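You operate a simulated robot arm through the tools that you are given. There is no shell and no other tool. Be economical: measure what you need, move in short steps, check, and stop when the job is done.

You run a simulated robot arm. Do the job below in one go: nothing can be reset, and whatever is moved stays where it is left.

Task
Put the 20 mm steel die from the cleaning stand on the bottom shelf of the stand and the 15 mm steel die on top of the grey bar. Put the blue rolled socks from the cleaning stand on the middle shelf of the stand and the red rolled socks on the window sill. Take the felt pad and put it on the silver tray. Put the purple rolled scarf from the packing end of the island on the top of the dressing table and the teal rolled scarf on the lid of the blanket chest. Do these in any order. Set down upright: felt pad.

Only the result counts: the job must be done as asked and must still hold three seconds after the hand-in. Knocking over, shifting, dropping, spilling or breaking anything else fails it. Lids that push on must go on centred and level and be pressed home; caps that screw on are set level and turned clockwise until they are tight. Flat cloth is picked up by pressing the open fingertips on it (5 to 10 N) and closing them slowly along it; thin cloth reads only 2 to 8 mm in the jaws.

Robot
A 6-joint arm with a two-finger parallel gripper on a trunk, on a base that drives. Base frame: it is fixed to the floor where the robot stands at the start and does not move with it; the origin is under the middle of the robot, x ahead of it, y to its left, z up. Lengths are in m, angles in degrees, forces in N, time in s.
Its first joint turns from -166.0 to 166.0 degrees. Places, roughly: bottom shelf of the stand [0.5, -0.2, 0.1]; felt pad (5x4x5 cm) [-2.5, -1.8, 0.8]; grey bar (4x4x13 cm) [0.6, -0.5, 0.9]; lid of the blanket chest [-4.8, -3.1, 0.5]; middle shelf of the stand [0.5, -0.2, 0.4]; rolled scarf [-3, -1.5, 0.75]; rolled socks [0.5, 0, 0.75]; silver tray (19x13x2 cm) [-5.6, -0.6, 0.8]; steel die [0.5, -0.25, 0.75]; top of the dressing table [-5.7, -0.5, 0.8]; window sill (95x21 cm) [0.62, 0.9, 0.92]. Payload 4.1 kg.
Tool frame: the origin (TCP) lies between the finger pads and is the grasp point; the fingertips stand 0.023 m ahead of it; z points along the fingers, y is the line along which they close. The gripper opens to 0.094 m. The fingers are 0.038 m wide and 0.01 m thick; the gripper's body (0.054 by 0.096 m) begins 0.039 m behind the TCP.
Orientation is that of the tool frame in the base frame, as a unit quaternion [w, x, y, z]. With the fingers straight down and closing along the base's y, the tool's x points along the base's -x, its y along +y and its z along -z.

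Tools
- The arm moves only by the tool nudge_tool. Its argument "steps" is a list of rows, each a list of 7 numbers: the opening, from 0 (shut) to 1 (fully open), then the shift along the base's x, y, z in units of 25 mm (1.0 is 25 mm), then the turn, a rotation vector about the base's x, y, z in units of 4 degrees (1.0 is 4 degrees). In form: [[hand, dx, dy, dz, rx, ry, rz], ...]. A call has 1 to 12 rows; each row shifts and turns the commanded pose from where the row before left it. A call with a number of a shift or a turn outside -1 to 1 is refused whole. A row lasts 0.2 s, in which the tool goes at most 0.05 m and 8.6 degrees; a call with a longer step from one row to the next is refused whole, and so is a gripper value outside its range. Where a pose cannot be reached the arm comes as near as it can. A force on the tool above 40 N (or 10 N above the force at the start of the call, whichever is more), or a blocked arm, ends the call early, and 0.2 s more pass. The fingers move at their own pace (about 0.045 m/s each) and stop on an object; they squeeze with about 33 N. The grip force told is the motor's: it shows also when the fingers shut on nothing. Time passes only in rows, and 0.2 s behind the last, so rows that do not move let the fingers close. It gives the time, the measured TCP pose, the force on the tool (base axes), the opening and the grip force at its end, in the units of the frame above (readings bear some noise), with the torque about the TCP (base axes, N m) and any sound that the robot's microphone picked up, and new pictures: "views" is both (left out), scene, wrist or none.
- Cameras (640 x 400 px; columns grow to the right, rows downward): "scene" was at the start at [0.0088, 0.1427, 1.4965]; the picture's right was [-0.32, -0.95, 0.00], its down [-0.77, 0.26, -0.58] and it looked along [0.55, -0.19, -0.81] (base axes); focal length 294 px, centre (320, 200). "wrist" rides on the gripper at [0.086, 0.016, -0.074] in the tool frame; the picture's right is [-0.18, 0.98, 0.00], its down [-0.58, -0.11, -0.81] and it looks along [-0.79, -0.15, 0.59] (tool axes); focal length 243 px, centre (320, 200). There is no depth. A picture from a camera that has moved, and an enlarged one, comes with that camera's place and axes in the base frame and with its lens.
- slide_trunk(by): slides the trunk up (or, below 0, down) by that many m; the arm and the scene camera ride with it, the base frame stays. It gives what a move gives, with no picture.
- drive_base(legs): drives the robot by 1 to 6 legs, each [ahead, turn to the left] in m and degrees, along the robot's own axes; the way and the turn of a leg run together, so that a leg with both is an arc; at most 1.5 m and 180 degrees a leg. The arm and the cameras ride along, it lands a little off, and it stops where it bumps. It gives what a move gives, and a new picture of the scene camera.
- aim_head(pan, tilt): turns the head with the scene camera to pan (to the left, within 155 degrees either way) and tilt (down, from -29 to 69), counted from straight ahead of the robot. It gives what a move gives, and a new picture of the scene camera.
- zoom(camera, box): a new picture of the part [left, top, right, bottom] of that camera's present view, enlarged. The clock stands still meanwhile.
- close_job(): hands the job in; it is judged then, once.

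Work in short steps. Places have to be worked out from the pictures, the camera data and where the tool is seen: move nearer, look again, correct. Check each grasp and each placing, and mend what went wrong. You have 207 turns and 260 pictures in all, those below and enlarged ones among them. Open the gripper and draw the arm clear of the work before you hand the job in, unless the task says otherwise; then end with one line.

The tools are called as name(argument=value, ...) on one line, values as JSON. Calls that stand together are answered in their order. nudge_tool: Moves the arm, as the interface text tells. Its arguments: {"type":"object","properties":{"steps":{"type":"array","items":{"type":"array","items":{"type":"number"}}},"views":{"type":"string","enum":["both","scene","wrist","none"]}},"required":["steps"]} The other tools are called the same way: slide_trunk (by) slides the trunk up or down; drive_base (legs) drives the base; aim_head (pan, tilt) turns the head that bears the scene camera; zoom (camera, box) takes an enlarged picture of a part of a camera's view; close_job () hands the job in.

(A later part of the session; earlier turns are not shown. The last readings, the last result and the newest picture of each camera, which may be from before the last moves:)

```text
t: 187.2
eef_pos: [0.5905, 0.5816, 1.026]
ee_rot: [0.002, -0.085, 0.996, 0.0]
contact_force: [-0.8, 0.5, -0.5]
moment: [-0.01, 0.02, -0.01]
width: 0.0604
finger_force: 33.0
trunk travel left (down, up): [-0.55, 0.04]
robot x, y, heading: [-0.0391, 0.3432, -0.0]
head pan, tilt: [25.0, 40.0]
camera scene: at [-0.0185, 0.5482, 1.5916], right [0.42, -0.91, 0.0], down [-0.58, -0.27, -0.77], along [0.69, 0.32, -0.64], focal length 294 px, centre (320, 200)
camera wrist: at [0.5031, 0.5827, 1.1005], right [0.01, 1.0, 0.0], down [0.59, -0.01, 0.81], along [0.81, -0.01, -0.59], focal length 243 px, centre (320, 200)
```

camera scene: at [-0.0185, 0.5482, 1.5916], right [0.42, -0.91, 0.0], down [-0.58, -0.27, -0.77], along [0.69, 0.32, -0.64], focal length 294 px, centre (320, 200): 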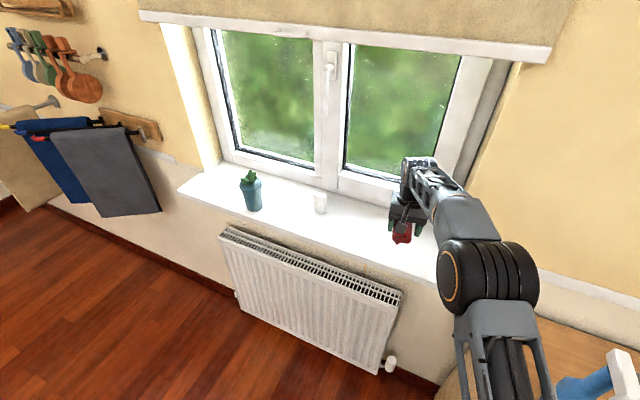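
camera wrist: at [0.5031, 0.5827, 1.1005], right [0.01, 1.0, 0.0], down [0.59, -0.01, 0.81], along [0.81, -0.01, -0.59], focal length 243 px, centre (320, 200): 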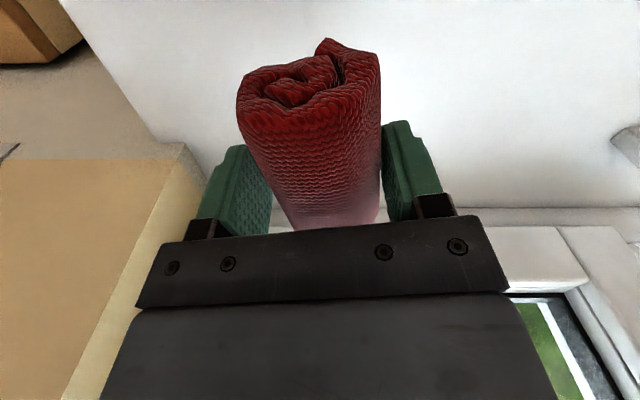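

Over the sill. Lower in steps until contact.

nudge_tool(steps=[[0, 0, 0, -0.6, 0, 0, 0], [0, 0, 0, -0.6, 0, 0, 0], [0, 0, 0, -0.4, 0, 0, 0], [0, 0, 0, -0.2, 0, 0, 0], [0, 0, 0, -0.2, 0, 0, 0], [0, 0, 0, 0, 0, 0, 0]], views="none")

```text
t: 188.6
eef_pos: [0.5896, 0.5814, 0.9766]
ee_rot: [0.001, -0.085, 0.996, 0.0]
contact_force: [-0.3, 0.3, -0.4]
moment: [0.01, 0.01, -0.03]
width: 0.0606
finger_force: 33.0
trunk travel left (down, up): [-0.55, 0.04]
robot x, y, heading: [-0.0312, 0.3487, 0.0]
head pan, tilt: [25.0, 40.0]
```

nudge_tool(steps=[[0, 0, 0, -0.2, 0, 0, 0], [0, 0, 0, -0.2, 0, 0, 0], [0, 0, 0, -0.15, 0, 0, 0], [0, 0, 0, -0.15, 0, 0, 0], [0, 0, 0, 0, 0, 0, 0]], views="wrist")

```text
t: 189.8
eef_pos: [0.5909, 0.5819, 0.9588]
ee_rot: [0.002, -0.086, 0.996, 0.001]
contact_force: [-0.6, -0.3, 4.5]
moment: [-0.05, 0.15, -0.02]
width: 0.0601
finger_force: 32.8
trunk travel left (down, up): [-0.55, 0.04]
robot x, y, heading: [-0.0323, 0.3444, 0.1]
head pan, tilt: [25.0, 40.0]
camera wrist: at [0.5029, 0.5824, 1.0327], right [0.01, 1.0, 0.0], down [0.59, -0.01, 0.81], along [0.81, -0.01, -0.59], focal length 243 px, centre (320, 200)
```

wrist: 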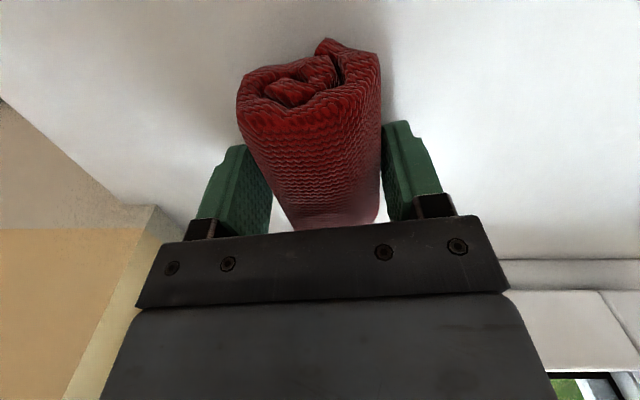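

Contact (4.5 N). Open and lift away.

nudge_tool(steps=[[0.7, 0, 0, 0, 0, 0, 0], [0.9, 0, 0, 0, 0, 0, 0], [0.95, 0, 0, 0, 0, 0, 0], [0.95, 0, 0, 0.6, 0, 0, 0], [0.95, 0, 0, 1, 0, 0, 0], [0.95, 0, 0, 1, 0, 0, 0], [0.95, -0.5, 0, 1, 0, 0, 0], [0.95, -1, 0, 1, 0, 0, 0], [0.95, -1, 0, 1, 0, 0, 0], [0.95, -1, 0, 0, 0, 0, 0]])

```text
t: 192.0
eef_pos: [0.5014, 0.5793, 1.1]
ee_rot: [0.002, -0.086, 0.996, 0.001]
contact_force: [-0.3, -0.7, -0.5]
moment: [0.01, -0.01, 0.02]
width: 0.0893
finger_force: 0.1
trunk travel left (down, up): [-0.55, 0.04]
robot x, y, heading: [-0.0393, 0.3478, -0.0]
head pan, tilt: [25.0, 40.0]
camera scene: at [-0.0189, 0.5482, 1.5916], right [0.42, -0.91, 0.0], down [-0.58, -0.27, -0.77], along [0.69, 0.32, -0.64], focal length 294 px, centre (320, 200)
camera wrist: at [0.4148, 0.5815, 1.1737], right [0.01, 1.0, 0.0], down [0.59, -0.01, 0.81], along [0.81, -0.01, -0.59], focal length 243 px, centre (320, 200)
```

scene: 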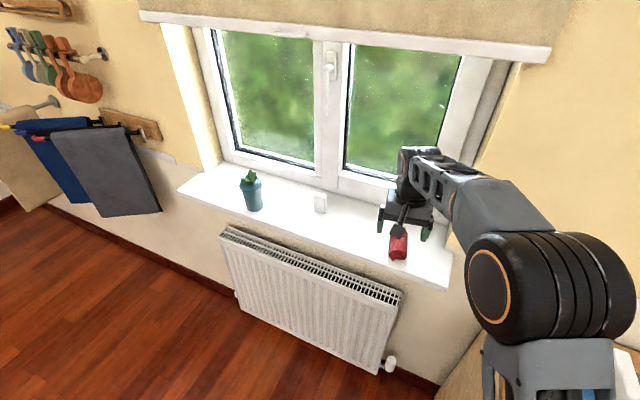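
wrist: 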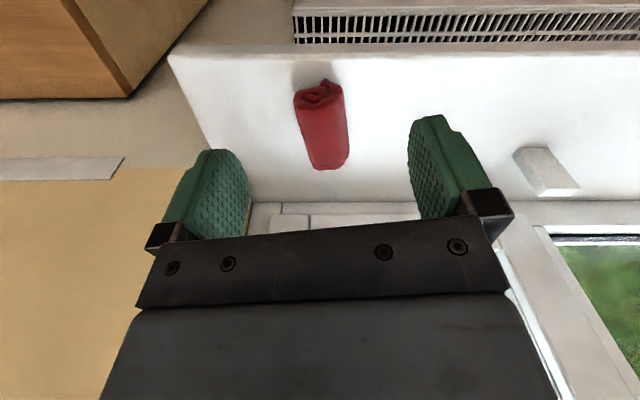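

Red roll lies on the sill. Now to the island: retract the arm, drive into the aisle.

nudge_tool(steps=[[0.95, -1, -1, 0, 0, 0, 0], [0.95, -1, -1, 0, 0, 0, 0], [0.95, -1, -1, 0, 0, 0, 0], [0.95, -1, -1, 0, 0, 0, 0], [0.95, -1, -1, 0, 0, 0, 0], [0.95, -1, -1, 0, 0, 0, 0], [0.95, 0, -1, 0, 0, 0, 0], [0.95, 0, -1, 0, 0, 0, 0]], views="none")

drive_base(legs=[[-0.1, 0], [0, -90], [0.9, 0], [0, -90]])

aim_head(pan=20, tilt=25)

```text
t: 193.8
eef_pos: [0.3541, 0.3798, 1.0997]
ee_rot: [0.002, -0.085, 0.996, 0.0]
contact_force: [0.0, 0.2, 0.1]
moment: [-0.01, 0.01, 0.03]
width: 0.0894
finger_force: 0.0
trunk travel left (down, up): [-0.55, 0.04]
robot x, y, heading: [-0.0372, 0.3439, 0.1]
head pan, tilt: [25.0, 40.0]
```

```text
t: 206.9
eef_pos: [-0.5232, -0.5756, 1.1004]
ee_rot: [0.001, 0.997, 0.075, -0.002]
contact_force: [0.2, 0.5, -0.6]
moment: [-0.03, -0.02, 0.0]
width: 0.0892
finger_force: 0.0
trunk travel left (down, up): [-0.55, 0.04]
robot x, y, heading: [-0.136, -0.5489, 178.4]
head pan, tilt: [25.0, 40.0]
camera scene: at [-0.154, -0.751, 1.5916], right [-0.41, 0.91, 0.0], down [0.59, 0.26, -0.77], along [-0.7, -0.31, -0.64], focal length 294 px, centre (320, 200)
```

scene: 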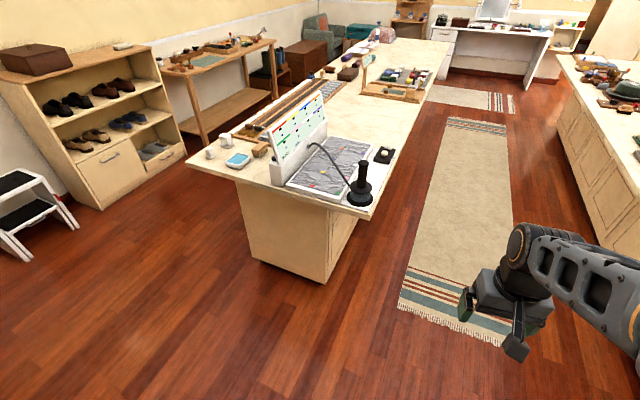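

```text
t: 207.6
eef_pos: [-0.5233, -0.575, 1.0996]
ee_rot: [0.0, 0.997, 0.075, -0.002]
contact_force: [-0.8, 0.4, -0.9]
moment: [-0.01, 0.0, 0.0]
width: 0.0893
finger_force: 0.0
trunk travel left (down, up): [-0.55, 0.04]
robot x, y, heading: [-0.1325, -0.5493, 179.0]
head pan, tilt: [20.0, 25.0]
camera scene: at [-0.1634, -0.7465, 1.6149], right [-0.32, 0.95, 0.0], down [0.4, 0.14, -0.91], along [-0.86, -0.29, -0.42], focal length 294 px, centre (320, 200)
```

scene: 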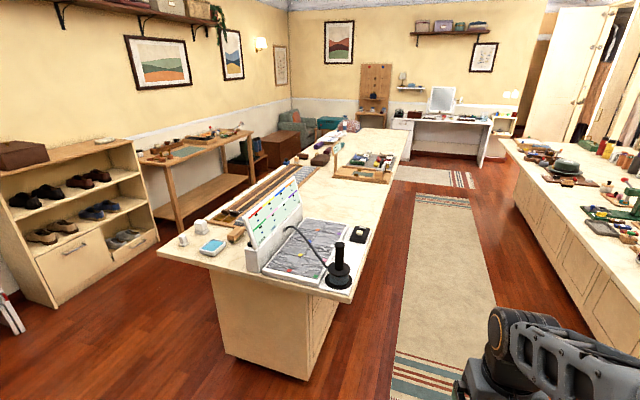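

Zoom on the far (packing) end of the left island and the back wall.

zoom(camera="scene", box=[240, 70, 520, 245])

```text
2.29 times, centred on (380, 158) of scene
camera zoom: at [-0.1634, -0.7465, 1.6149], right [-0.32, 0.95, 0.0], down [0.4, 0.14, -0.91], along [-0.86, -0.29, -0.42], focal length 671 px, centre (183, 297)
```

zoom: 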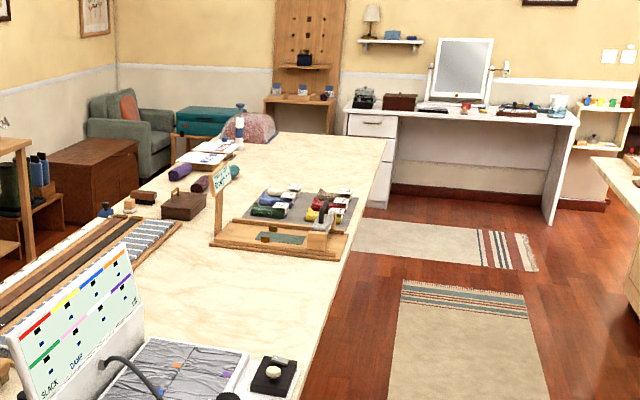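

The packing end holds the scarves near (-3.1, -1.6), the blanket chest is the brown one at (-4.7, -3.0). I drive along the aisle to x≈-3.1.

drive_base(legs=[[1.5, 0], [1.4, 0]])

aim_head(pan=90, tilt=35)

```text
t: 221.5
eef_pos: [-3.383, -0.4501, 1.099]
ee_rot: [0.001, 0.998, 0.056, -0.002]
contact_force: [0.7, -0.3, 0.1]
moment: [-0.04, 0.04, 0.02]
width: 0.0894
finger_force: 0.1
trunk travel left (down, up): [-0.55, 0.04]
robot x, y, heading: [-2.9924, -0.4369, 176.9]
head pan, tilt: [20.0, 25.0]
camera scene: at [-3.0306, -0.6346, 1.6149], right [-0.29, 0.96, 0.0], down [0.4, 0.12, -0.91], along [-0.87, -0.26, -0.42], focal length 294 px, centre (320, 200)
```

scene: 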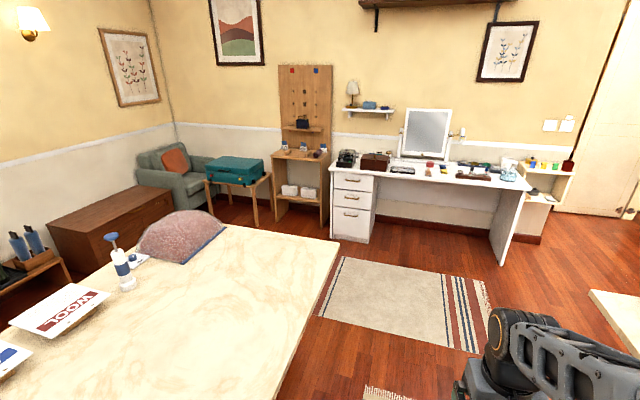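

```text
t: 222.9
eef_pos: [-3.3822, -0.4487, 1.1011]
ee_rot: [0.0, 0.998, 0.056, -0.002]
contact_force: [0.9, -0.5, 0.0]
moment: [0.01, 0.0, 0.01]
width: 0.0894
finger_force: 0.0
trunk travel left (down, up): [-0.55, 0.04]
robot x, y, heading: [-2.9915, -0.4377, 176.7]
head pan, tilt: [90.0, 35.0]
camera scene: at [-2.9473, -0.696, 1.5992], right [-1.0, 0.06, 0.0], down [0.03, 0.57, -0.82], along [-0.05, -0.82, -0.57], focal length 294 px, centre (320, 200)
```

scene: 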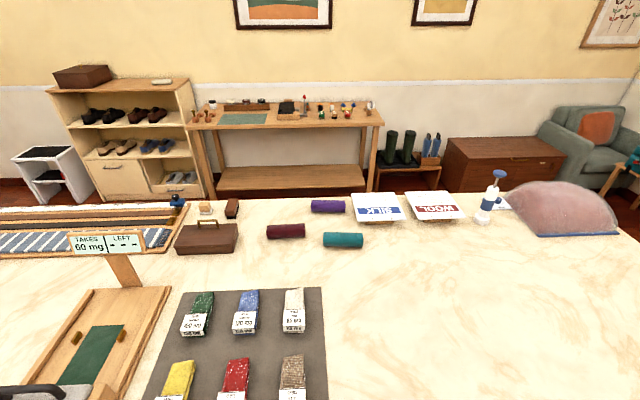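

zoom(camera="scene", box=[150, 180, 470, 380])

```text
2.00 times, centred on (310, 280) of scene
camera zoom: at [-2.9473, -0.696, 1.5992], right [-1.0, 0.06, 0.0], down [0.03, 0.57, -0.82], along [-0.05, -0.82, -0.57], focal length 587 px, centre (340, 40)
```

zoom: 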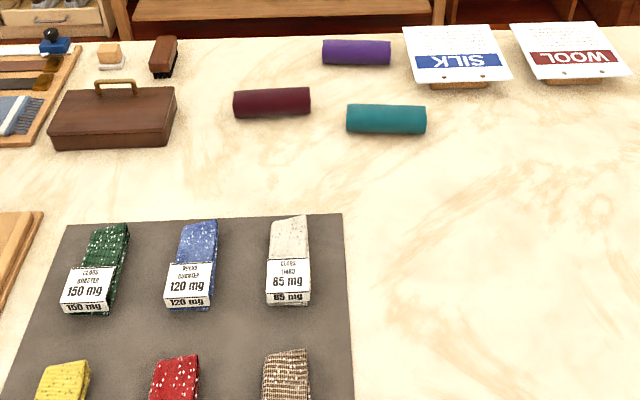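

Teal at ≈(-3.09, -1.54), purple ≈(-3.05, -1.76), the tan block with white felt ≈(-2.50, -1.78) is the felt pad. I position to face the island for the teal scarf.

drive_base(legs=[[0.1, 0], [0, 93], [0.36, 0]])

aim_head(pan=0, tilt=45)

```text
t: 229.9
eef_pos: [-3.0548, -1.1779, 1.0998]
ee_rot: [0.001, 0.643, 0.766, -0.002]
contact_force: [0.1, 0.0, -0.8]
moment: [0.03, -0.03, 0.0]
width: 0.0892
finger_force: 0.0
trunk travel left (down, up): [-0.55, 0.04]
robot x, y, heading: [-3.0952, -0.7919, -89.9]
head pan, tilt: [90.0, 35.0]
camera scene: at [-2.8367, -0.7298, 1.5992], right [0.0, -1.0, 0.0], down [-0.57, 0.0, -0.82], along [0.82, 0.0, -0.57], focal length 294 px, centre (320, 200)
```

scene: 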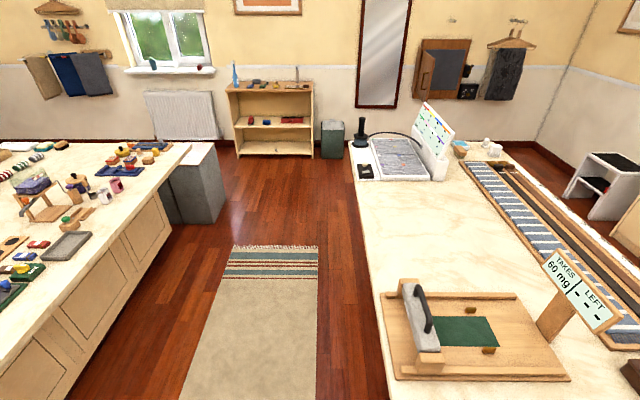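

```text
t: 231.5
eef_pos: [-3.0551, -1.1788, 1.1]
ee_rot: [0.002, 0.643, 0.765, -0.001]
contact_force: [-0.3, 0.3, 0.1]
moment: [-0.01, 0.0, 0.0]
width: 0.0889
finger_force: 0.1
trunk travel left (down, up): [-0.55, 0.04]
robot x, y, heading: [-3.0878, -0.7925, -89.7]
head pan, tilt: [0.0, 45.0]
camera scene: at [-2.9245, -0.8109, 1.5844], right [-1.0, 0.0, 0.0], down [0.0, 0.71, -0.71], along [0.0, -0.71, -0.71], focal length 294 px, centre (320, 200)
```

scene: 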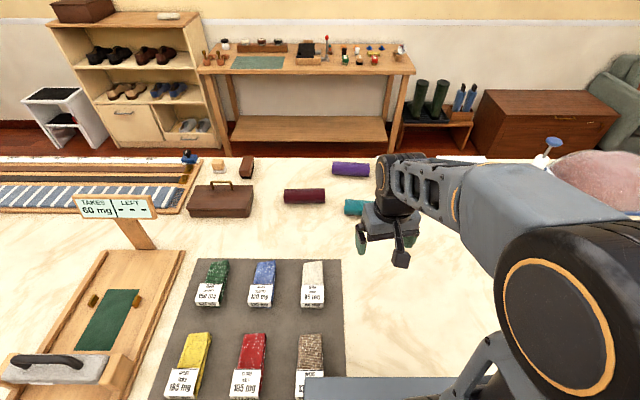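

Need a bit more reach; inch ahead 6 cm.

drive_base(legs=[[0.07, 0]])

```text
t: 232.6
eef_pos: [-3.0539, -1.2484, 1.0991]
ee_rot: [0.0, 0.644, 0.765, 0.0]
contact_force: [0.2, -0.7, -0.1]
moment: [0.03, -0.03, -0.03]
width: 0.0894
finger_force: 0.0
trunk travel left (down, up): [-0.55, 0.04]
robot x, y, heading: [-3.0925, -0.8586, -90.0]
head pan, tilt: [0.0, 45.0]
camera scene: at [-2.9243, -0.882, 1.5843], right [-1.0, 0.0, 0.0], down [0.0, 0.71, -0.71], along [0.0, -0.71, -0.71], focal length 294 px, centre (320, 200)
```

scene: 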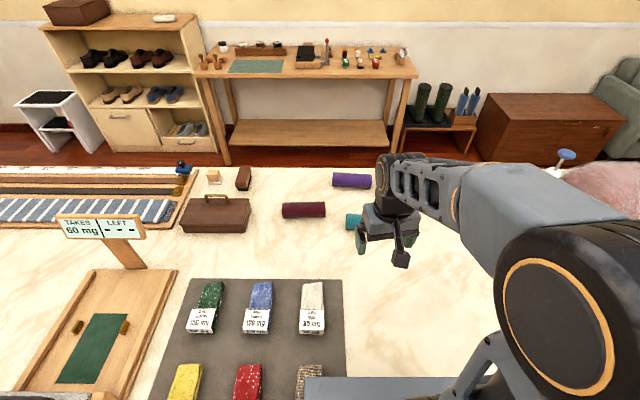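

No bump. Turn the hand 80° so the fingers close along y, moving over the teal scarf.

nudge_tool(steps=[[0.95, -0.12, -0.6, 0, 0, 0, 1], [0.95, -0.12, -0.6, 0, 0, 0, 1], [0.95, -0.12, -0.6, 0, 0, 0, 1], [0.95, -0.12, -0.6, 0, 0, 0, 1], [0.95, -0.12, -0.6, 0, 0, 0, 1], [0.95, -0.12, -0.6, 0, 0, 0, 1], [0.95, -0.12, -0.6, 0, 0, 0, 1], [0.95, -0.12, -0.6, 0, 0, 0, 1], [0.95, -0.12, -0.6, 0, 0, 0, 1], [0.95, -0.12, -0.6, 0, 0, 0, 1], [0.95, -0.12, -0.6, 0, 0, 0, 1], [0.95, -0.12, -0.6, 0, 0, 0, 1]], views="none")

nudge_tool(steps=[[0.95, 0, -0.55, -0.8, 0, 0, 1], [0.95, 0, -0.55, -0.8, 0, 0, 1], [0.95, 0, -0.55, -0.8, 0, 0, 1], [0.95, 0, -0.55, -0.8, 0, 0, 1], [0.95, 0, -0.55, -0.8, 0, 0, 1], [0.95, 0, -0.55, -0.8, 0, 0, 1], [0.95, 0, -0.55, -0.8, 0, 0, 1], [0.95, 0, -0.55, -0.8, 0, 0, 1]])

```text
t: 235.2
eef_pos: [-3.0909, -1.4285, 1.0986]
ee_rot: [0.002, 0.276, 0.961, 0.0]
contact_force: [0.1, -0.2, -0.1]
moment: [0.0, -0.02, 0.02]
width: 0.0895
finger_force: 0.0
trunk travel left (down, up): [-0.55, 0.04]
robot x, y, heading: [-3.0922, -0.8605, -89.5]
head pan, tilt: [0.0, 45.0]
```

```text
t: 236.9
eef_pos: [-3.0908, -1.5407, 0.9399]
ee_rot: [0.001, 0.0, 1.0, 0.0]
contact_force: [0.0, 0.0, 1.0]
moment: [0.0, 0.01, 0.01]
width: 0.0891
finger_force: 0.1
trunk travel left (down, up): [-0.55, 0.04]
robot x, y, heading: [-3.0933, -0.86, -90.0]
head pan, tilt: [0.0, 45.0]
camera scene: at [-2.9243, -0.8813, 1.5844], right [-1.0, 0.0, 0.0], down [0.0, 0.71, -0.71], along [0.0, -0.71, -0.71], focal length 294 px, centre (320, 200)
camera wrist: at [-3.1772, -1.5231, 1.0137], right [0.18, 0.98, 0.0], down [0.58, -0.11, 0.81], along [0.79, -0.15, -0.59], focal length 243 px, centre (320, 200)
```

scene: 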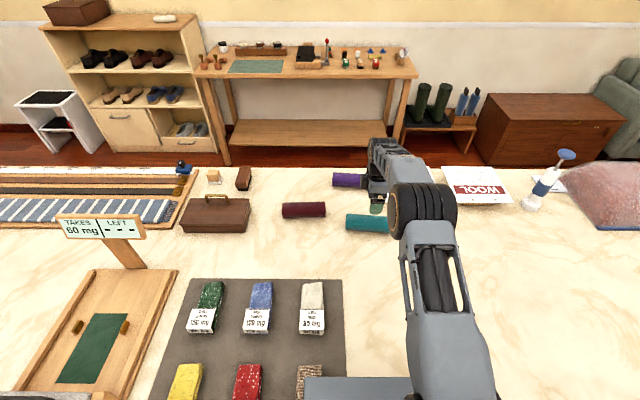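
wrist: 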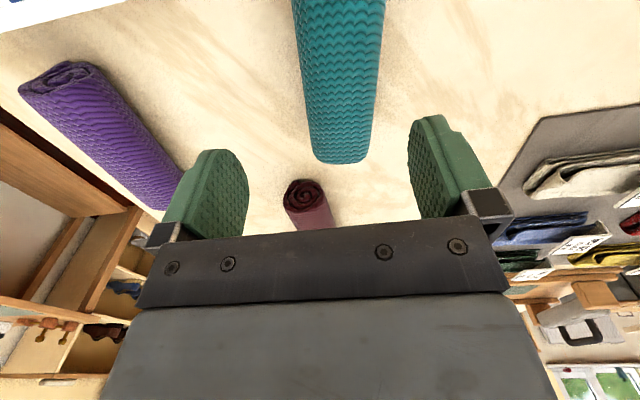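

Teal lies at y≈-1.53, centre x≈-3.07. Centre and descend.

nudge_tool(steps=[[0.95, 0.4, 0.2, 0, 0, 0, 0], [0.95, 0.4, 0.2, -0.8, 0, 0, 0], [0.95, 0, 0, -0.8, 0, 0, 0], [0.95, 0, 0, -0.8, 0, 0, 0], [0.95, 0, 0, -0.8, 0, 0, 0], [0.95, 0, 0, -0.6, 0, 0, 0], [0.95, 0, 0, -0.4, 0, 0, 0], [0.95, 0, 0, 0, 0, 0, 0]], views="wrist")

```text
t: 238.8
eef_pos: [-3.0712, -1.5279, 0.8327]
ee_rot: [0.001, 0.001, 1.0, 0.0]
contact_force: [0.7, 0.9, -0.1]
moment: [0.03, 0.0, 0.01]
width: 0.0892
finger_force: 0.0
trunk travel left (down, up): [-0.55, 0.04]
robot x, y, heading: [-3.0877, -0.8601, -89.9]
head pan, tilt: [0.0, 45.0]
camera wrist: at [-3.1577, -1.5113, 0.9073], right [0.19, 0.98, 0.0], down [0.58, -0.11, 0.81], along [0.79, -0.15, -0.59], focal length 243 px, centre (320, 200)
```

wrist: 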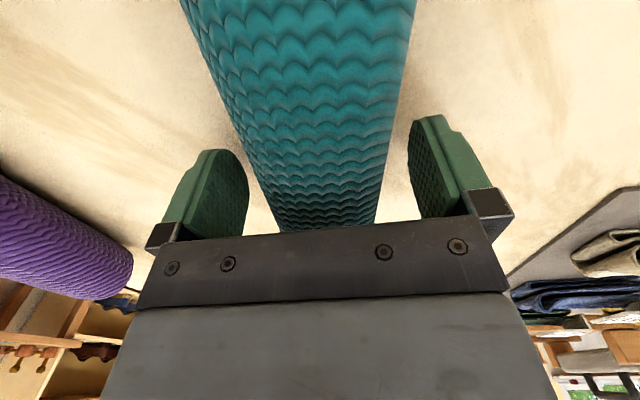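

Straddling the roll. Close and lift.

nudge_tool(steps=[[0.6, 0, 0, -0.1, 0, 0, 0], [0.3, 0, 0, 0, 0, 0, 0], [0, 0, 0, 0, 0, 0, 0], [0, 0, 0, 0, 0, 0, 0], [0, 0, 0, 0, 0, 0, 0], [0, 0, 0, 0.6, 0, 0, 0], [0, 0, 0, 1, 0, 0, 0], [0, 0, 0, 1, 0, 0, 0]])

```text
t: 240.6
eef_pos: [-3.0712, -1.529, 0.8968]
ee_rot: [0.001, 0.001, 1.0, 0.001]
contact_force: [0.3, 0.3, -1.3]
moment: [0.0, -0.08, -0.01]
width: 0.0669
finger_force: 32.9
trunk travel left (down, up): [-0.55, 0.04]
robot x, y, heading: [-3.0904, -0.8629, -89.7]
head pan, tilt: [0.0, 45.0]
camera scene: at [-2.9243, -0.8809, 1.5843], right [-1.0, 0.0, 0.0], down [0.0, 0.71, -0.71], along [0.0, -0.71, -0.71], focal length 294 px, centre (320, 200)
camera wrist: at [-3.1569, -1.5123, 0.9711], right [0.19, 0.98, 0.0], down [0.58, -0.11, 0.81], along [0.79, -0.15, -0.59], focal length 243 px, centre (320, 200)
```

scene: 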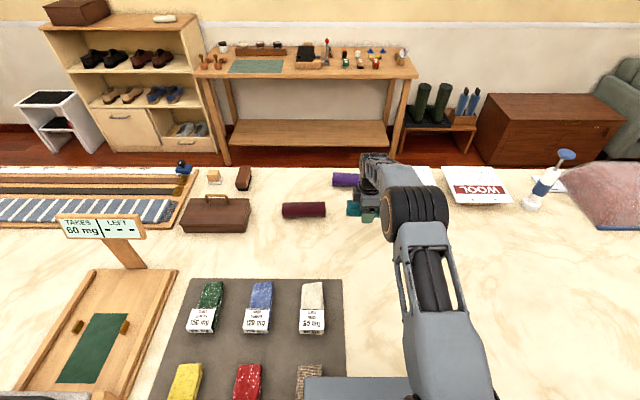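
wrist: 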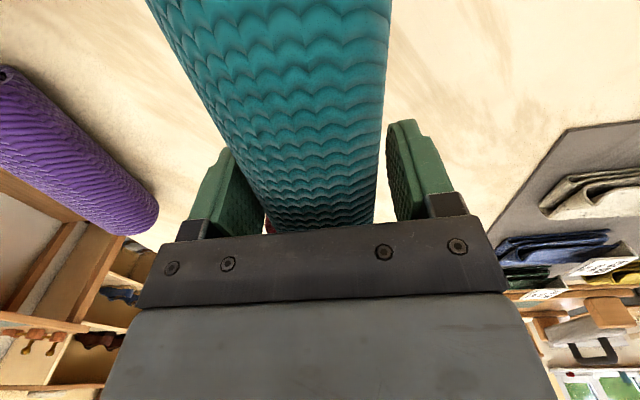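

Held. Raise, retract and drive around the island's end toward the chest.

nudge_tool(steps=[[0, 0, 0, 1, 0, 0, 0], [0, 0, 0, 1, 0, 0, 0], [0, 0, 0, 1, 0, 0, 0], [0, 0, 0.5, 1, 0, 0, 0], [0, 0, 1, 1, 0, 0, 0], [0, 0, 1, 1, 0, 0, 0], [0, 0, 1, 1, 0, 0, 0], [0, 0, 1, 1, 0, 0, 0], [0, 0, 1, 0.5, 0, 0, 0], [0, 0, 1, 0, 0, 0, 0], [0, 0, 1, 0, 0, 0, 0], [0, 0, 1, 0, 0, 0, 0]], views="none")

drive_base(legs=[[-0.3, 0], [0, -90], [1.5, 0]])

```text
t: 243.2
eef_pos: [-3.073, -1.3166, 1.1102]
ee_rot: [0.001, 0.001, 1.0, 0.0]
contact_force: [-0.2, 0.2, -1.2]
moment: [0.0, -0.02, -0.02]
width: 0.066
finger_force: 32.9
trunk travel left (down, up): [-0.55, 0.04]
robot x, y, heading: [-3.092, -0.857, -90.3]
head pan, tilt: [0.0, 45.0]
```

```text
t: 256.3
eef_pos: [-5.0883, -0.5414, 1.1094]
ee_rot: [0.001, 0.716, 0.698, -0.001]
contact_force: [-0.3, -0.2, -1.9]
moment: [0.0, -0.01, 0.0]
width: 0.065
finger_force: 33.4
trunk travel left (down, up): [-0.55, 0.04]
robot x, y, heading: [-4.6294, -0.5303, 178.7]
head pan, tilt: [0.0, 45.0]
camera scene: at [-4.6556, -0.7005, 1.5844], right [0.02, 1.0, 0.0], down [0.71, -0.02, -0.71], along [-0.71, 0.02, -0.71], focal length 294 px, centre (320, 200)
```

scene: 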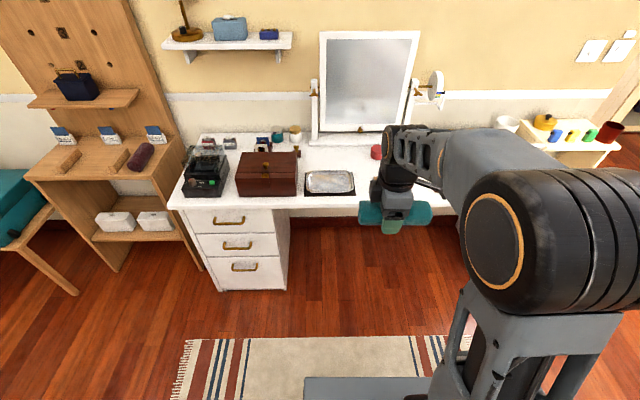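

Good look at the dressing table (tray at ≈(-5.54, -0.64)). Now turn left and go towards the chest.

drive_base(legs=[[0.1, 0], [0, 91], [1.2, 0]])

```text
t: 266.9
eef_pos: [-4.7715, -2.1802, 1.1098]
ee_rot: [0.001, 0.027, 1.0, 0.0]
contact_force: [0.4, -0.3, -1.9]
moment: [-0.01, -0.01, -0.02]
width: 0.0644
finger_force: 33.3
trunk travel left (down, up): [-0.55, 0.04]
robot x, y, heading: [-4.7674, -1.7248, -93.0]
head pan, tilt: [0.0, 45.0]
camera scene: at [-4.6012, -1.7523, 1.5844], right [-1.0, 0.05, 0.0], down [0.03, 0.71, -0.71], along [-0.03, -0.71, -0.71], focal length 294 px, centre (320, 200)
```

scene: 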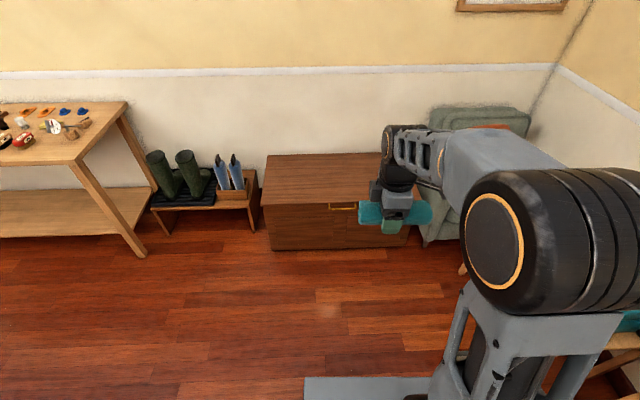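

Chest lid front edge y≈-2.83, spanning x from about -4.35. Drive ahead to y≈-2.36.

drive_base(legs=[[0.62, 3]])

slide_trunk(by=-0.4)

aim_head(pan=-10, tilt=45)

```text
t: 270.4
eef_pos: [-4.7599, -2.8059, 1.1099]
ee_rot: [0.002, -0.002, 1.0, 0.0]
contact_force: [0.4, 0.1, -0.9]
moment: [-0.01, -0.02, -0.02]
width: 0.0648
finger_force: 33.0
trunk travel left (down, up): [-0.55, 0.04]
robot x, y, heading: [-4.7782, -2.3469, -89.6]
head pan, tilt: [0.0, 45.0]
camera scene: at [-4.6124, -2.3689, 1.5844], right [-1.0, -0.01, 0.0], down [-0.01, 0.71, -0.71], along [0.01, -0.71, -0.71], focal length 294 px, centre (320, 200)
```

scene: 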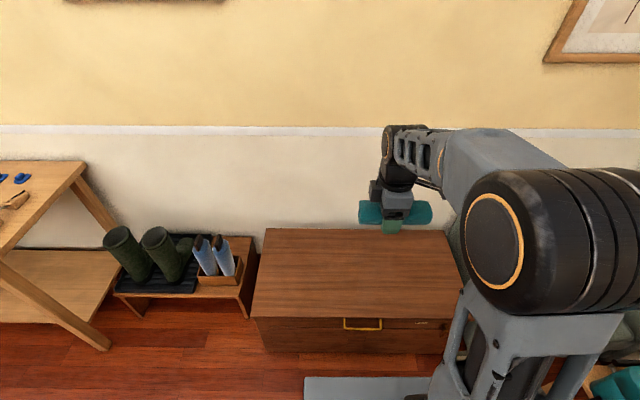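

```text
t: 274.2
eef_pos: [-4.759, -2.8064, 0.7102]
ee_rot: [0.002, -0.002, 1.0, 0.0]
contact_force: [0.9, -1.3, -1.4]
moment: [0.0, -0.01, -0.01]
width: 0.065
finger_force: 33.3
trunk travel left (down, up): [-0.15, 0.44]
robot x, y, heading: [-4.7788, -2.3456, -89.6]
head pan, tilt: [0.0, 45.0]
```

```text
t: 274.9
eef_pos: [-4.7587, -2.805, 0.7089]
ee_rot: [0.001, -0.001, 1.0, 0.0]
contact_force: [-0.5, 0.4, -1.6]
moment: [0.0, -0.02, -0.02]
width: 0.0647
finger_force: 32.5
trunk travel left (down, up): [-0.15, 0.44]
robot x, y, heading: [-4.7824, -2.3486, -89.5]
head pan, tilt: [-10.0, 45.0]
camera scene: at [-4.6265, -2.3674, 1.1844], right [-0.99, 0.17, 0.0], down [0.12, 0.7, -0.71], along [-0.12, -0.7, -0.71], focal length 294 px, centre (320, 200)
```

scene: 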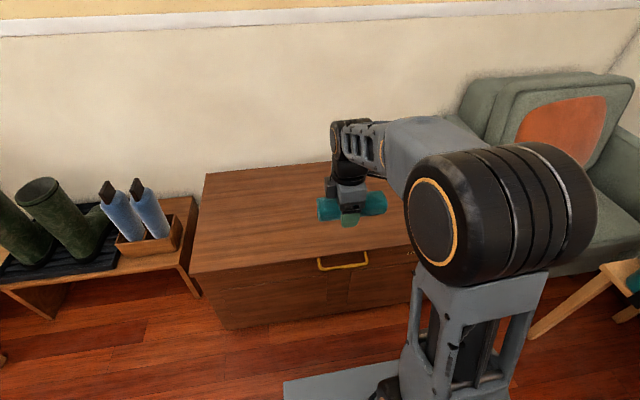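

Extend over the lid and lower to z≈0.58.

nudge_tool(steps=[[0, 0, -1, 0, 0, 0, 0], [0, 0, -1, 0, 0, 0, 0], [0, 0, -1, 0, 0, 0, 0], [0, 0, -1, 0, 0, 0, 0], [0, 0, -1, 0, 0, 0, 0], [0, 0, -1, 0, 0, 0, 0], [0, 0, -1, -0.6, 0, 0, 0], [0, 0, 0, -1, 0, 0, 0], [0, 0, 0, -1, 0, 0, 0], [0, 0, 0, -1, 0, 0, 0], [0, 0, 0, -1, 0, 0, 0], [0, 0, 0, -0.6, 0, 0, 0]])

```text
t: 277.5
eef_pos: [-4.7574, -2.9808, 0.5791]
ee_rot: [0.002, -0.001, 1.0, 0.001]
contact_force: [0.0, -0.4, -1.7]
moment: [0.01, -0.01, -0.01]
width: 0.0649
finger_force: 32.8
trunk travel left (down, up): [-0.15, 0.44]
robot x, y, heading: [-4.7769, -2.3493, -89.6]
head pan, tilt: [-10.0, 45.0]
camera scene: at [-4.6266, -2.3674, 1.1844], right [-0.99, 0.17, 0.0], down [0.12, 0.7, -0.71], along [-0.12, -0.7, -0.71], focal length 294 px, centre (320, 200)
camera wrist: at [-4.8438, -2.9637, 0.6534], right [0.18, 0.98, 0.0], down [0.58, -0.11, 0.81], along [0.79, -0.15, -0.59], focal length 243 px, centre (320, 200)
```

scene: 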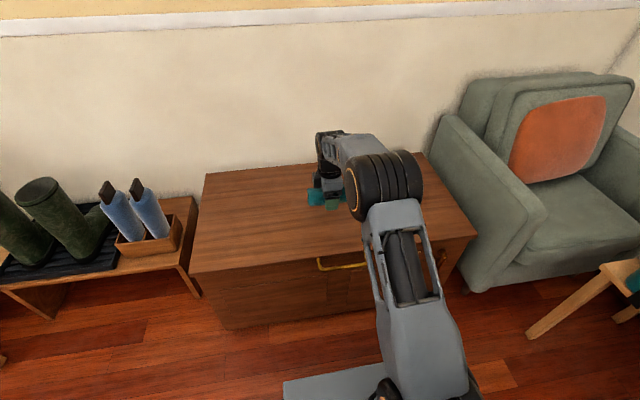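
wrist: 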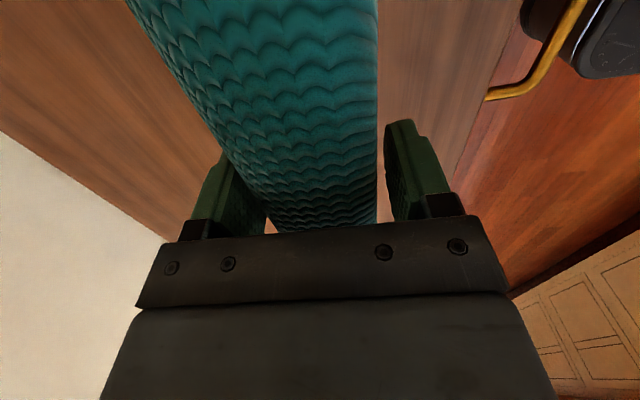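

Well over the lid. Lower gently until contact.

nudge_tool(steps=[[0, 0, 0, -0.5, 0, 0, 0], [0, 0, 0, -0.3, 0, 0, 0], [0, 0, 0, -0.3, 0, 0, 0], [0, 0, 0, -0.2, 0, 0, 0], [0, 0, 0, 0, 0, 0, 0]], views="none")

```text
t: 278.7
eef_pos: [-4.758, -2.9809, 0.5477]
ee_rot: [0.002, -0.001, 1.0, 0.0]
contact_force: [-0.1, 0.1, -1.5]
moment: [0.02, -0.02, 0.01]
width: 0.0649
finger_force: 33.1
trunk travel left (down, up): [-0.15, 0.44]
robot x, y, heading: [-4.7759, -2.3507, -89.5]
head pan, tilt: [-10.0, 45.0]
```

nudge_tool(steps=[[0, 0, 0, -0.2, 0, 0, 0], [0, 0, 0, -0.2, 0, 0, 0], [0, 0, 0, -0.2, 0, 0, 0], [0, 0, 0, 0, 0, 0, 0]], views="wrist")

```text
t: 279.7
eef_pos: [-4.7586, -2.9797, 0.5336]
ee_rot: [0.001, -0.002, 1.0, 0.0]
contact_force: [-0.4, 0.1, -1.1]
moment: [0.02, -0.03, 0.0]
width: 0.0646
finger_force: 32.9
trunk travel left (down, up): [-0.15, 0.44]
robot x, y, heading: [-4.7807, -2.3459, -89.8]
head pan, tilt: [-10.0, 45.0]
camera wrist: at [-4.8446, -2.9634, 0.6073], right [0.18, 0.98, 0.0], down [0.58, -0.11, 0.81], along [0.79, -0.15, -0.59], focal length 243 px, centre (320, 200)
```

wrist: 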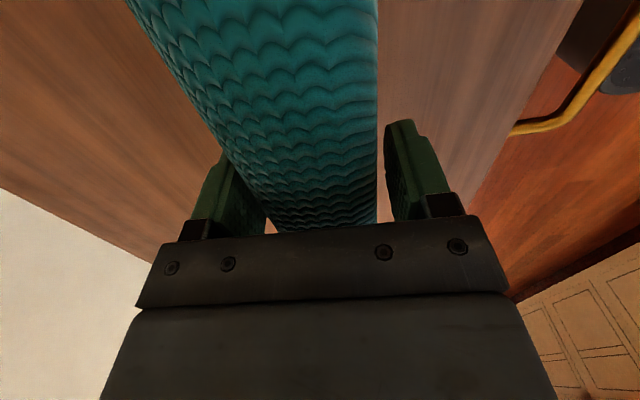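

nudge_tool(steps=[[0, 0, 0, -0.2, 0, 0, 0], [0, 0, 0, -0.2, 0, 0, 0], [0, 0, 0, -0.2, 0, 0, 0], [0, 0, 0, -0.2, 0, 0, 0], [0, 0, 0, 0, 0, 0, 0]], views="none")

```text
t: 280.9
eef_pos: [-4.758, -2.981, 0.5118]
ee_rot: [0.002, -0.002, 1.0, 0.0]
contact_force: [-0.2, 1.5, -1.0]
moment: [-0.03, -0.01, -0.01]
width: 0.0645
finger_force: 32.9
trunk travel left (down, up): [-0.15, 0.44]
robot x, y, heading: [-4.7762, -2.3483, -89.7]
head pan, tilt: [-10.0, 45.0]
```

Triangulation suggests lid z≈0.466; continue down.

nudge_tool(steps=[[0, 0, 0, -0.2, 0, 0, 0], [0, 0, 0, -0.2, 0, 0, 0], [0, 0, 0, -0.16, 0, 0, 0], [0, 0, 0, 0, 0, 0, 0]], views="none")

```text
t: 281.9
eef_pos: [-4.7587, -2.9806, 0.4979]
ee_rot: [0.001, -0.002, 1.0, 0.0]
contact_force: [0.0, 0.1, -2.0]
moment: [0.02, -0.04, -0.01]
width: 0.0645
finger_force: 33.4
trunk travel left (down, up): [-0.15, 0.44]
robot x, y, heading: [-4.7767, -2.3491, -89.8]
head pan, tilt: [-10.0, 45.0]
```

nudge_tool(steps=[[0, 0, 0, -0.16, 0, 0, 0], [0, 0, 0, -0.16, 0, 0, 0], [0, 0, 0, -0.16, 0, 0, 0], [0, 0, 0, 0, 0, 0, 0]], views="wrist")

```text
t: 282.7
eef_pos: [-4.7583, -2.9835, 0.4967]
ee_rot: [0.001, -0.003, 1.0, -0.006]
contact_force: [0.2, 5.6, 17.9]
moment: [0.12, 0.0, -0.09]
width: 0.0645
finger_force: 32.8
trunk travel left (down, up): [-0.15, 0.44]
robot x, y, heading: [-4.776, -2.3449, -89.6]
head pan, tilt: [-10.0, 45.0]
stopped in row 3: the force on the tool passed its limit (the readings are from after the stop); the commanded pose is now the measured one
camera wrist: at [-4.8448, -2.9655, 0.5698], right [0.18, 0.98, -0.01], down [0.58, -0.1, 0.81], along [0.8, -0.15, -0.59], focal length 243 px, centre (320, 200)
```

wrist: 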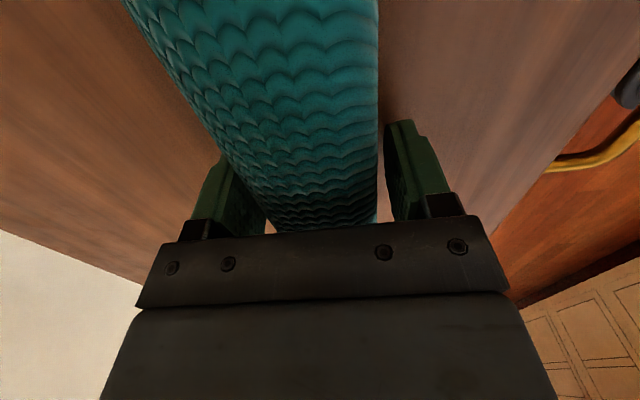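

Contact. Relieve slightly, open, and rise.

nudge_tool(steps=[[0, 0, 0, 0.06, 0, 0, 0], [0.8, 0, 0, 0, 0, 0, 0], [0.98, 0, 0, 0, 0, 0, 0], [0.98, 0, 0, 0, 0, 0, 0], [0.98, 0, 0, 0.6, 0, 0, 0], [0.98, 0, 0, 1, 0, 0, 0], [0.98, 0, 0, 1, 0, 0, 0], [0.98, 0, 0, 1, 0, 0, 0], [0.98, 0, 0, 1, 0, 0, 0], [0.98, 0, 0.5, 1, 0, 0, 0], [0.98, 0, 1, 1, 0, 0, 0], [0.98, 0, 1, 1, 0, 0, 0]])

```text
t: 285.3
eef_pos: [-4.7571, -2.9205, 0.6848]
ee_rot: [0.001, -0.003, 1.0, -0.003]
contact_force: [-0.4, -0.4, -0.3]
moment: [0.01, 0.03, -0.01]
width: 0.0919
finger_force: 0.1
trunk travel left (down, up): [-0.15, 0.44]
robot x, y, heading: [-4.7795, -2.348, -89.3]
head pan, tilt: [-10.0, 45.0]
camera scene: at [-4.6265, -2.3675, 1.1843], right [-0.99, 0.17, 0.0], down [0.12, 0.7, -0.71], along [-0.12, -0.7, -0.71], focal length 294 px, centre (320, 200)
camera wrist: at [-4.8432, -2.9032, 0.7589], right [0.18, 0.98, 0.0], down [0.58, -0.1, 0.81], along [0.8, -0.15, -0.59], focal length 243 px, centre (320, 200)
```

scene: 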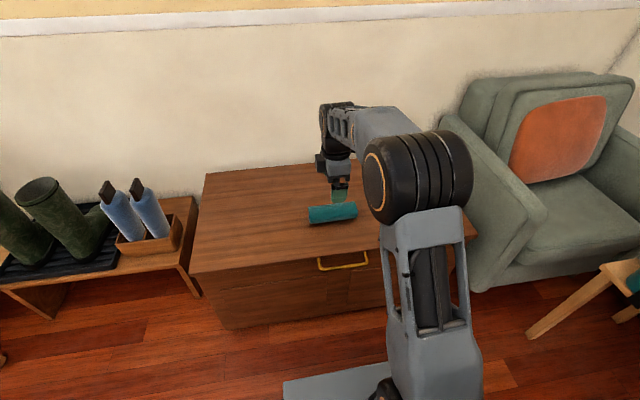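
wrist: 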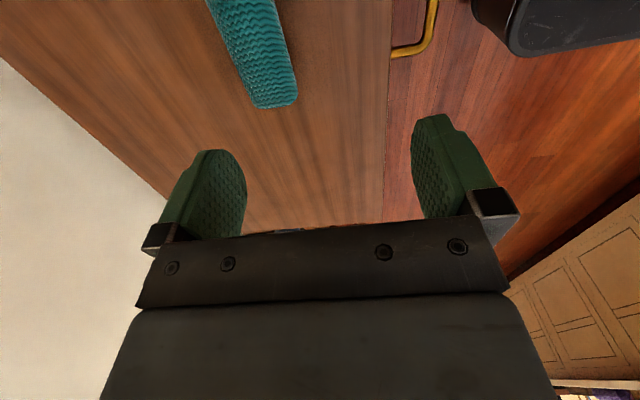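

Teal scarf rests safely on the lid. Raise up, retract, and head into the aisle on the island's far side.

nudge_tool(steps=[[0.95, 0, 1, 0.3, 0, 0, 0], [0.95, 0, 1, 0.3, 0, 0, 0], [0.95, 0, 1, 0.3, 0, 0, 0], [0.95, 0, 1, 0.3, 0, 0, 0], [0.95, 0, 1, 0.3, 0, 0, 0], [0.95, 0, 1, 0.3, 0, 0, 0]], views="none")

slide_trunk(by=0.4)

drive_base(legs=[[0, 89.5]])

```text
t: 286.7
eef_pos: [-4.7583, -2.7717, 0.7302]
ee_rot: [0.002, -0.002, 1.0, -0.003]
contact_force: [0.2, 0.5, -0.4]
moment: [0.01, 0.01, -0.03]
width: 0.0892
finger_force: 0.1
trunk travel left (down, up): [-0.15, 0.44]
robot x, y, heading: [-4.7844, -2.3517, -89.5]
head pan, tilt: [-10.0, 45.0]
```

```text
t: 290.5
eef_pos: [-4.758, -2.7709, 1.1298]
ee_rot: [0.001, -0.003, 1.0, -0.003]
contact_force: [-0.5, 0.6, -0.8]
moment: [0.0, 0.01, 0.0]
width: 0.0894
finger_force: 0.0
trunk travel left (down, up): [-0.55, 0.04]
robot x, y, heading: [-4.7772, -2.3491, -89.6]
head pan, tilt: [-10.0, 45.0]
```

```text
t: 294.7
eef_pos: [-4.355, -2.3357, 1.1296]
ee_rot: [0.003, -0.702, 0.712, -0.001]
contact_force: [0.6, 0.4, 0.1]
moment: [0.01, -0.03, 0.02]
width: 0.0891
finger_force: 0.1
trunk travel left (down, up): [-0.55, 0.04]
robot x, y, heading: [-4.7787, -2.3443, -0.5]
head pan, tilt: [-10.0, 45.0]
camera scene: at [-4.7574, -2.1959, 1.5844], right [-0.18, -0.98, 0.0], down [-0.69, 0.13, -0.71], along [0.69, -0.13, -0.71], focal length 294 px, centre (320, 200)
```

scene: 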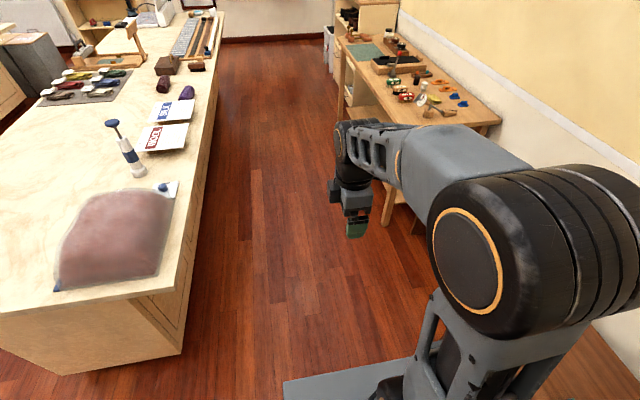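

The corridor is clear. Drive along it to x≈-3.05.

drive_base(legs=[[1.5, 0.5], [0.2, 0]])

aim_head(pan=75, tilt=45)

```text
t: 303.3
eef_pos: [-2.6569, -2.3726, 1.1295]
ee_rot: [0.004, -0.697, 0.717, 0.0]
contact_force: [0.2, 0.3, -0.5]
moment: [-0.02, 0.0, 0.02]
width: 0.0895
finger_force: 0.1
trunk travel left (down, up): [-0.55, 0.04]
robot x, y, heading: [-3.0793, -2.3814, -1.7]
head pan, tilt: [-10.0, 45.0]
camera scene: at [-3.0575, -2.229, 1.5844], right [-0.2, -0.98, 0.0], down [-0.69, 0.14, -0.71], along [0.69, -0.14, -0.71], focal length 294 px, centre (320, 200)
```

scene: 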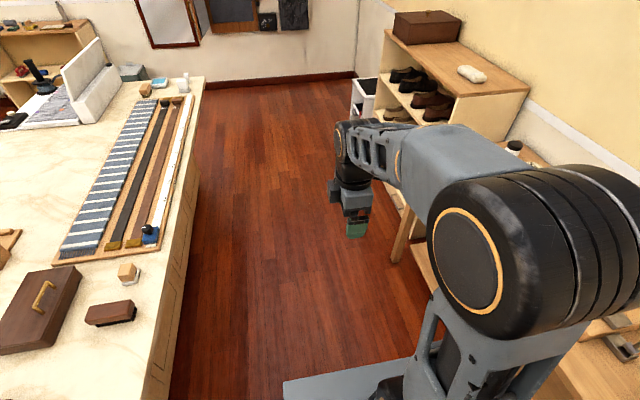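

```text
t: 304.9
eef_pos: [-2.6577, -2.3723, 1.1296]
ee_rot: [0.003, -0.698, 0.717, -0.001]
contact_force: [-0.3, 0.0, -0.5]
moment: [0.04, -0.03, -0.01]
width: 0.0892
finger_force: 0.0
trunk travel left (down, up): [-0.55, 0.04]
robot x, y, heading: [-3.0843, -2.38, -1.7]
head pan, tilt: [75.0, 45.0]
camera scene: at [-3.115, -2.135, 1.5844], right [0.96, -0.28, 0.0], down [-0.2, -0.68, -0.71], along [0.2, 0.68, -0.71], focal length 294 px, centre (320, 200)
```

scene: 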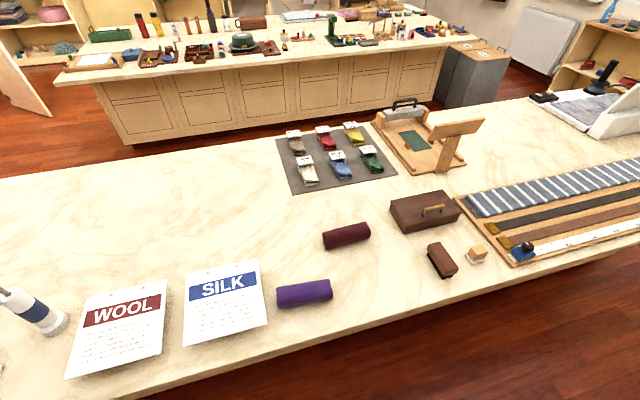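

Purple at (-3.045, -1.742), felt pad at (-2.50, -1.77). Turn to face the island.

drive_base(legs=[[0, 91.7]])

aim_head(pan=0, tilt=45)

```text
t: 309.1
eef_pos: [-3.0882, -1.9568, 1.1289]
ee_rot: [-0.003, 1.0, -0.014, -0.002]
contact_force: [-0.3, -0.1, -0.7]
moment: [0.01, -0.03, 0.02]
width: 0.0892
finger_force: 0.0
trunk travel left (down, up): [-0.55, 0.04]
robot x, y, heading: [-3.0838, -2.3813, 88.5]
head pan, tilt: [75.0, 45.0]
camera scene: at [-3.328, -2.4135, 1.5843], right [0.28, 0.96, 0.0], down [0.68, -0.2, -0.71], along [-0.68, 0.2, -0.71], focal length 294 px, centre (320, 200)
```

scene: 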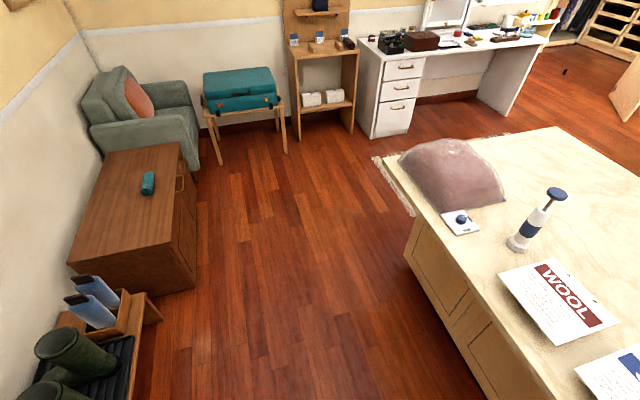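

```text
t: 310.6
eef_pos: [-3.0878, -1.9554, 1.1306]
ee_rot: [-0.003, 1.0, -0.014, -0.001]
contact_force: [0.5, -0.6, -0.2]
moment: [0.01, 0.03, 0.01]
width: 0.0893
finger_force: 0.1
trunk travel left (down, up): [-0.55, 0.04]
robot x, y, heading: [-3.0813, -2.3781, 88.3]
head pan, tilt: [0.0, 45.0]
camera scene: at [-3.2478, -2.3552, 1.5844], right [1.0, -0.03, 0.0], down [-0.02, -0.71, -0.71], along [0.02, 0.71, -0.71], focal length 294 px, centre (320, 200)
```

scene: 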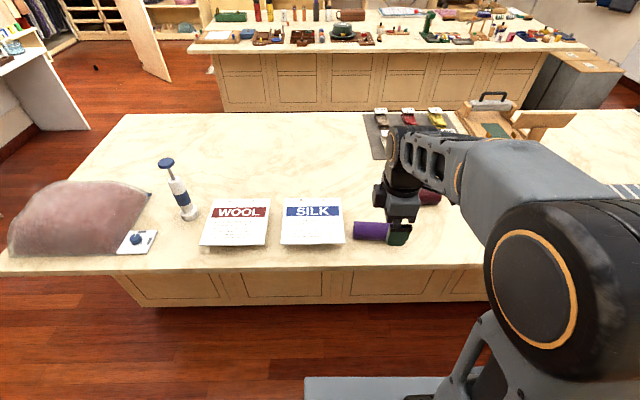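

Move over the purple scarf.

nudge_tool(steps=[[0.95, 0.19, 0.95, -0.5, 0, 0, 0], [0.95, 0.19, 0.95, -0.8, 0, 0, 0], [0.95, 0.19, 0.95, -0.8, 0, 0, 0], [0.95, 0.19, 0.95, -0.8, 0, 0, 0], [0.95, 0.19, 0.95, -0.8, 0, 0, 0], [0.95, 0.19, 0.95, -0.8, 0, 0, 0], [0.95, 0.19, 0.95, -0.8, 0, 0, 0], [0.95, 0.19, 0.95, -0.8, 0, 0, 0], [0.95, 0.19, 0.95, -0.8, 0, 0, 0]])

```text
t: 312.6
eef_pos: [-3.0446, -1.7405, 0.9592]
ee_rot: [-0.002, 1.0, -0.015, -0.002]
contact_force: [-0.2, -1.1, -0.8]
moment: [-0.02, -0.06, 0.0]
width: 0.0892
finger_force: 0.0
trunk travel left (down, up): [-0.55, 0.04]
robot x, y, heading: [-3.0845, -2.3829, 88.6]
head pan, tilt: [0.0, 45.0]
camera scene: at [-3.2477, -2.3547, 1.5844], right [1.0, -0.03, 0.0], down [-0.02, -0.71, -0.71], along [0.02, 0.71, -0.71], focal length 294 px, centre (320, 200)
camera wrist: at [-2.9578, -1.7588, 1.0321], right [-0.21, -0.98, -0.01], down [-0.58, 0.12, 0.81], along [-0.79, 0.17, -0.59], focal length 243 px, centre (320, 200)
```

scene: 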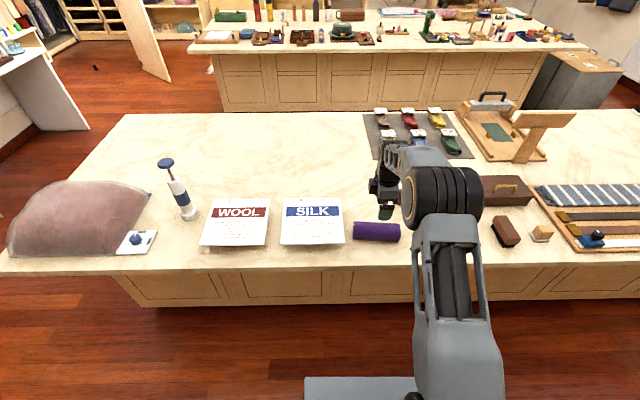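
wrist: 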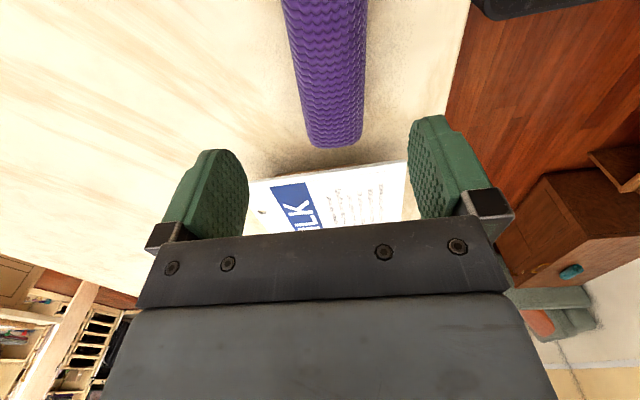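

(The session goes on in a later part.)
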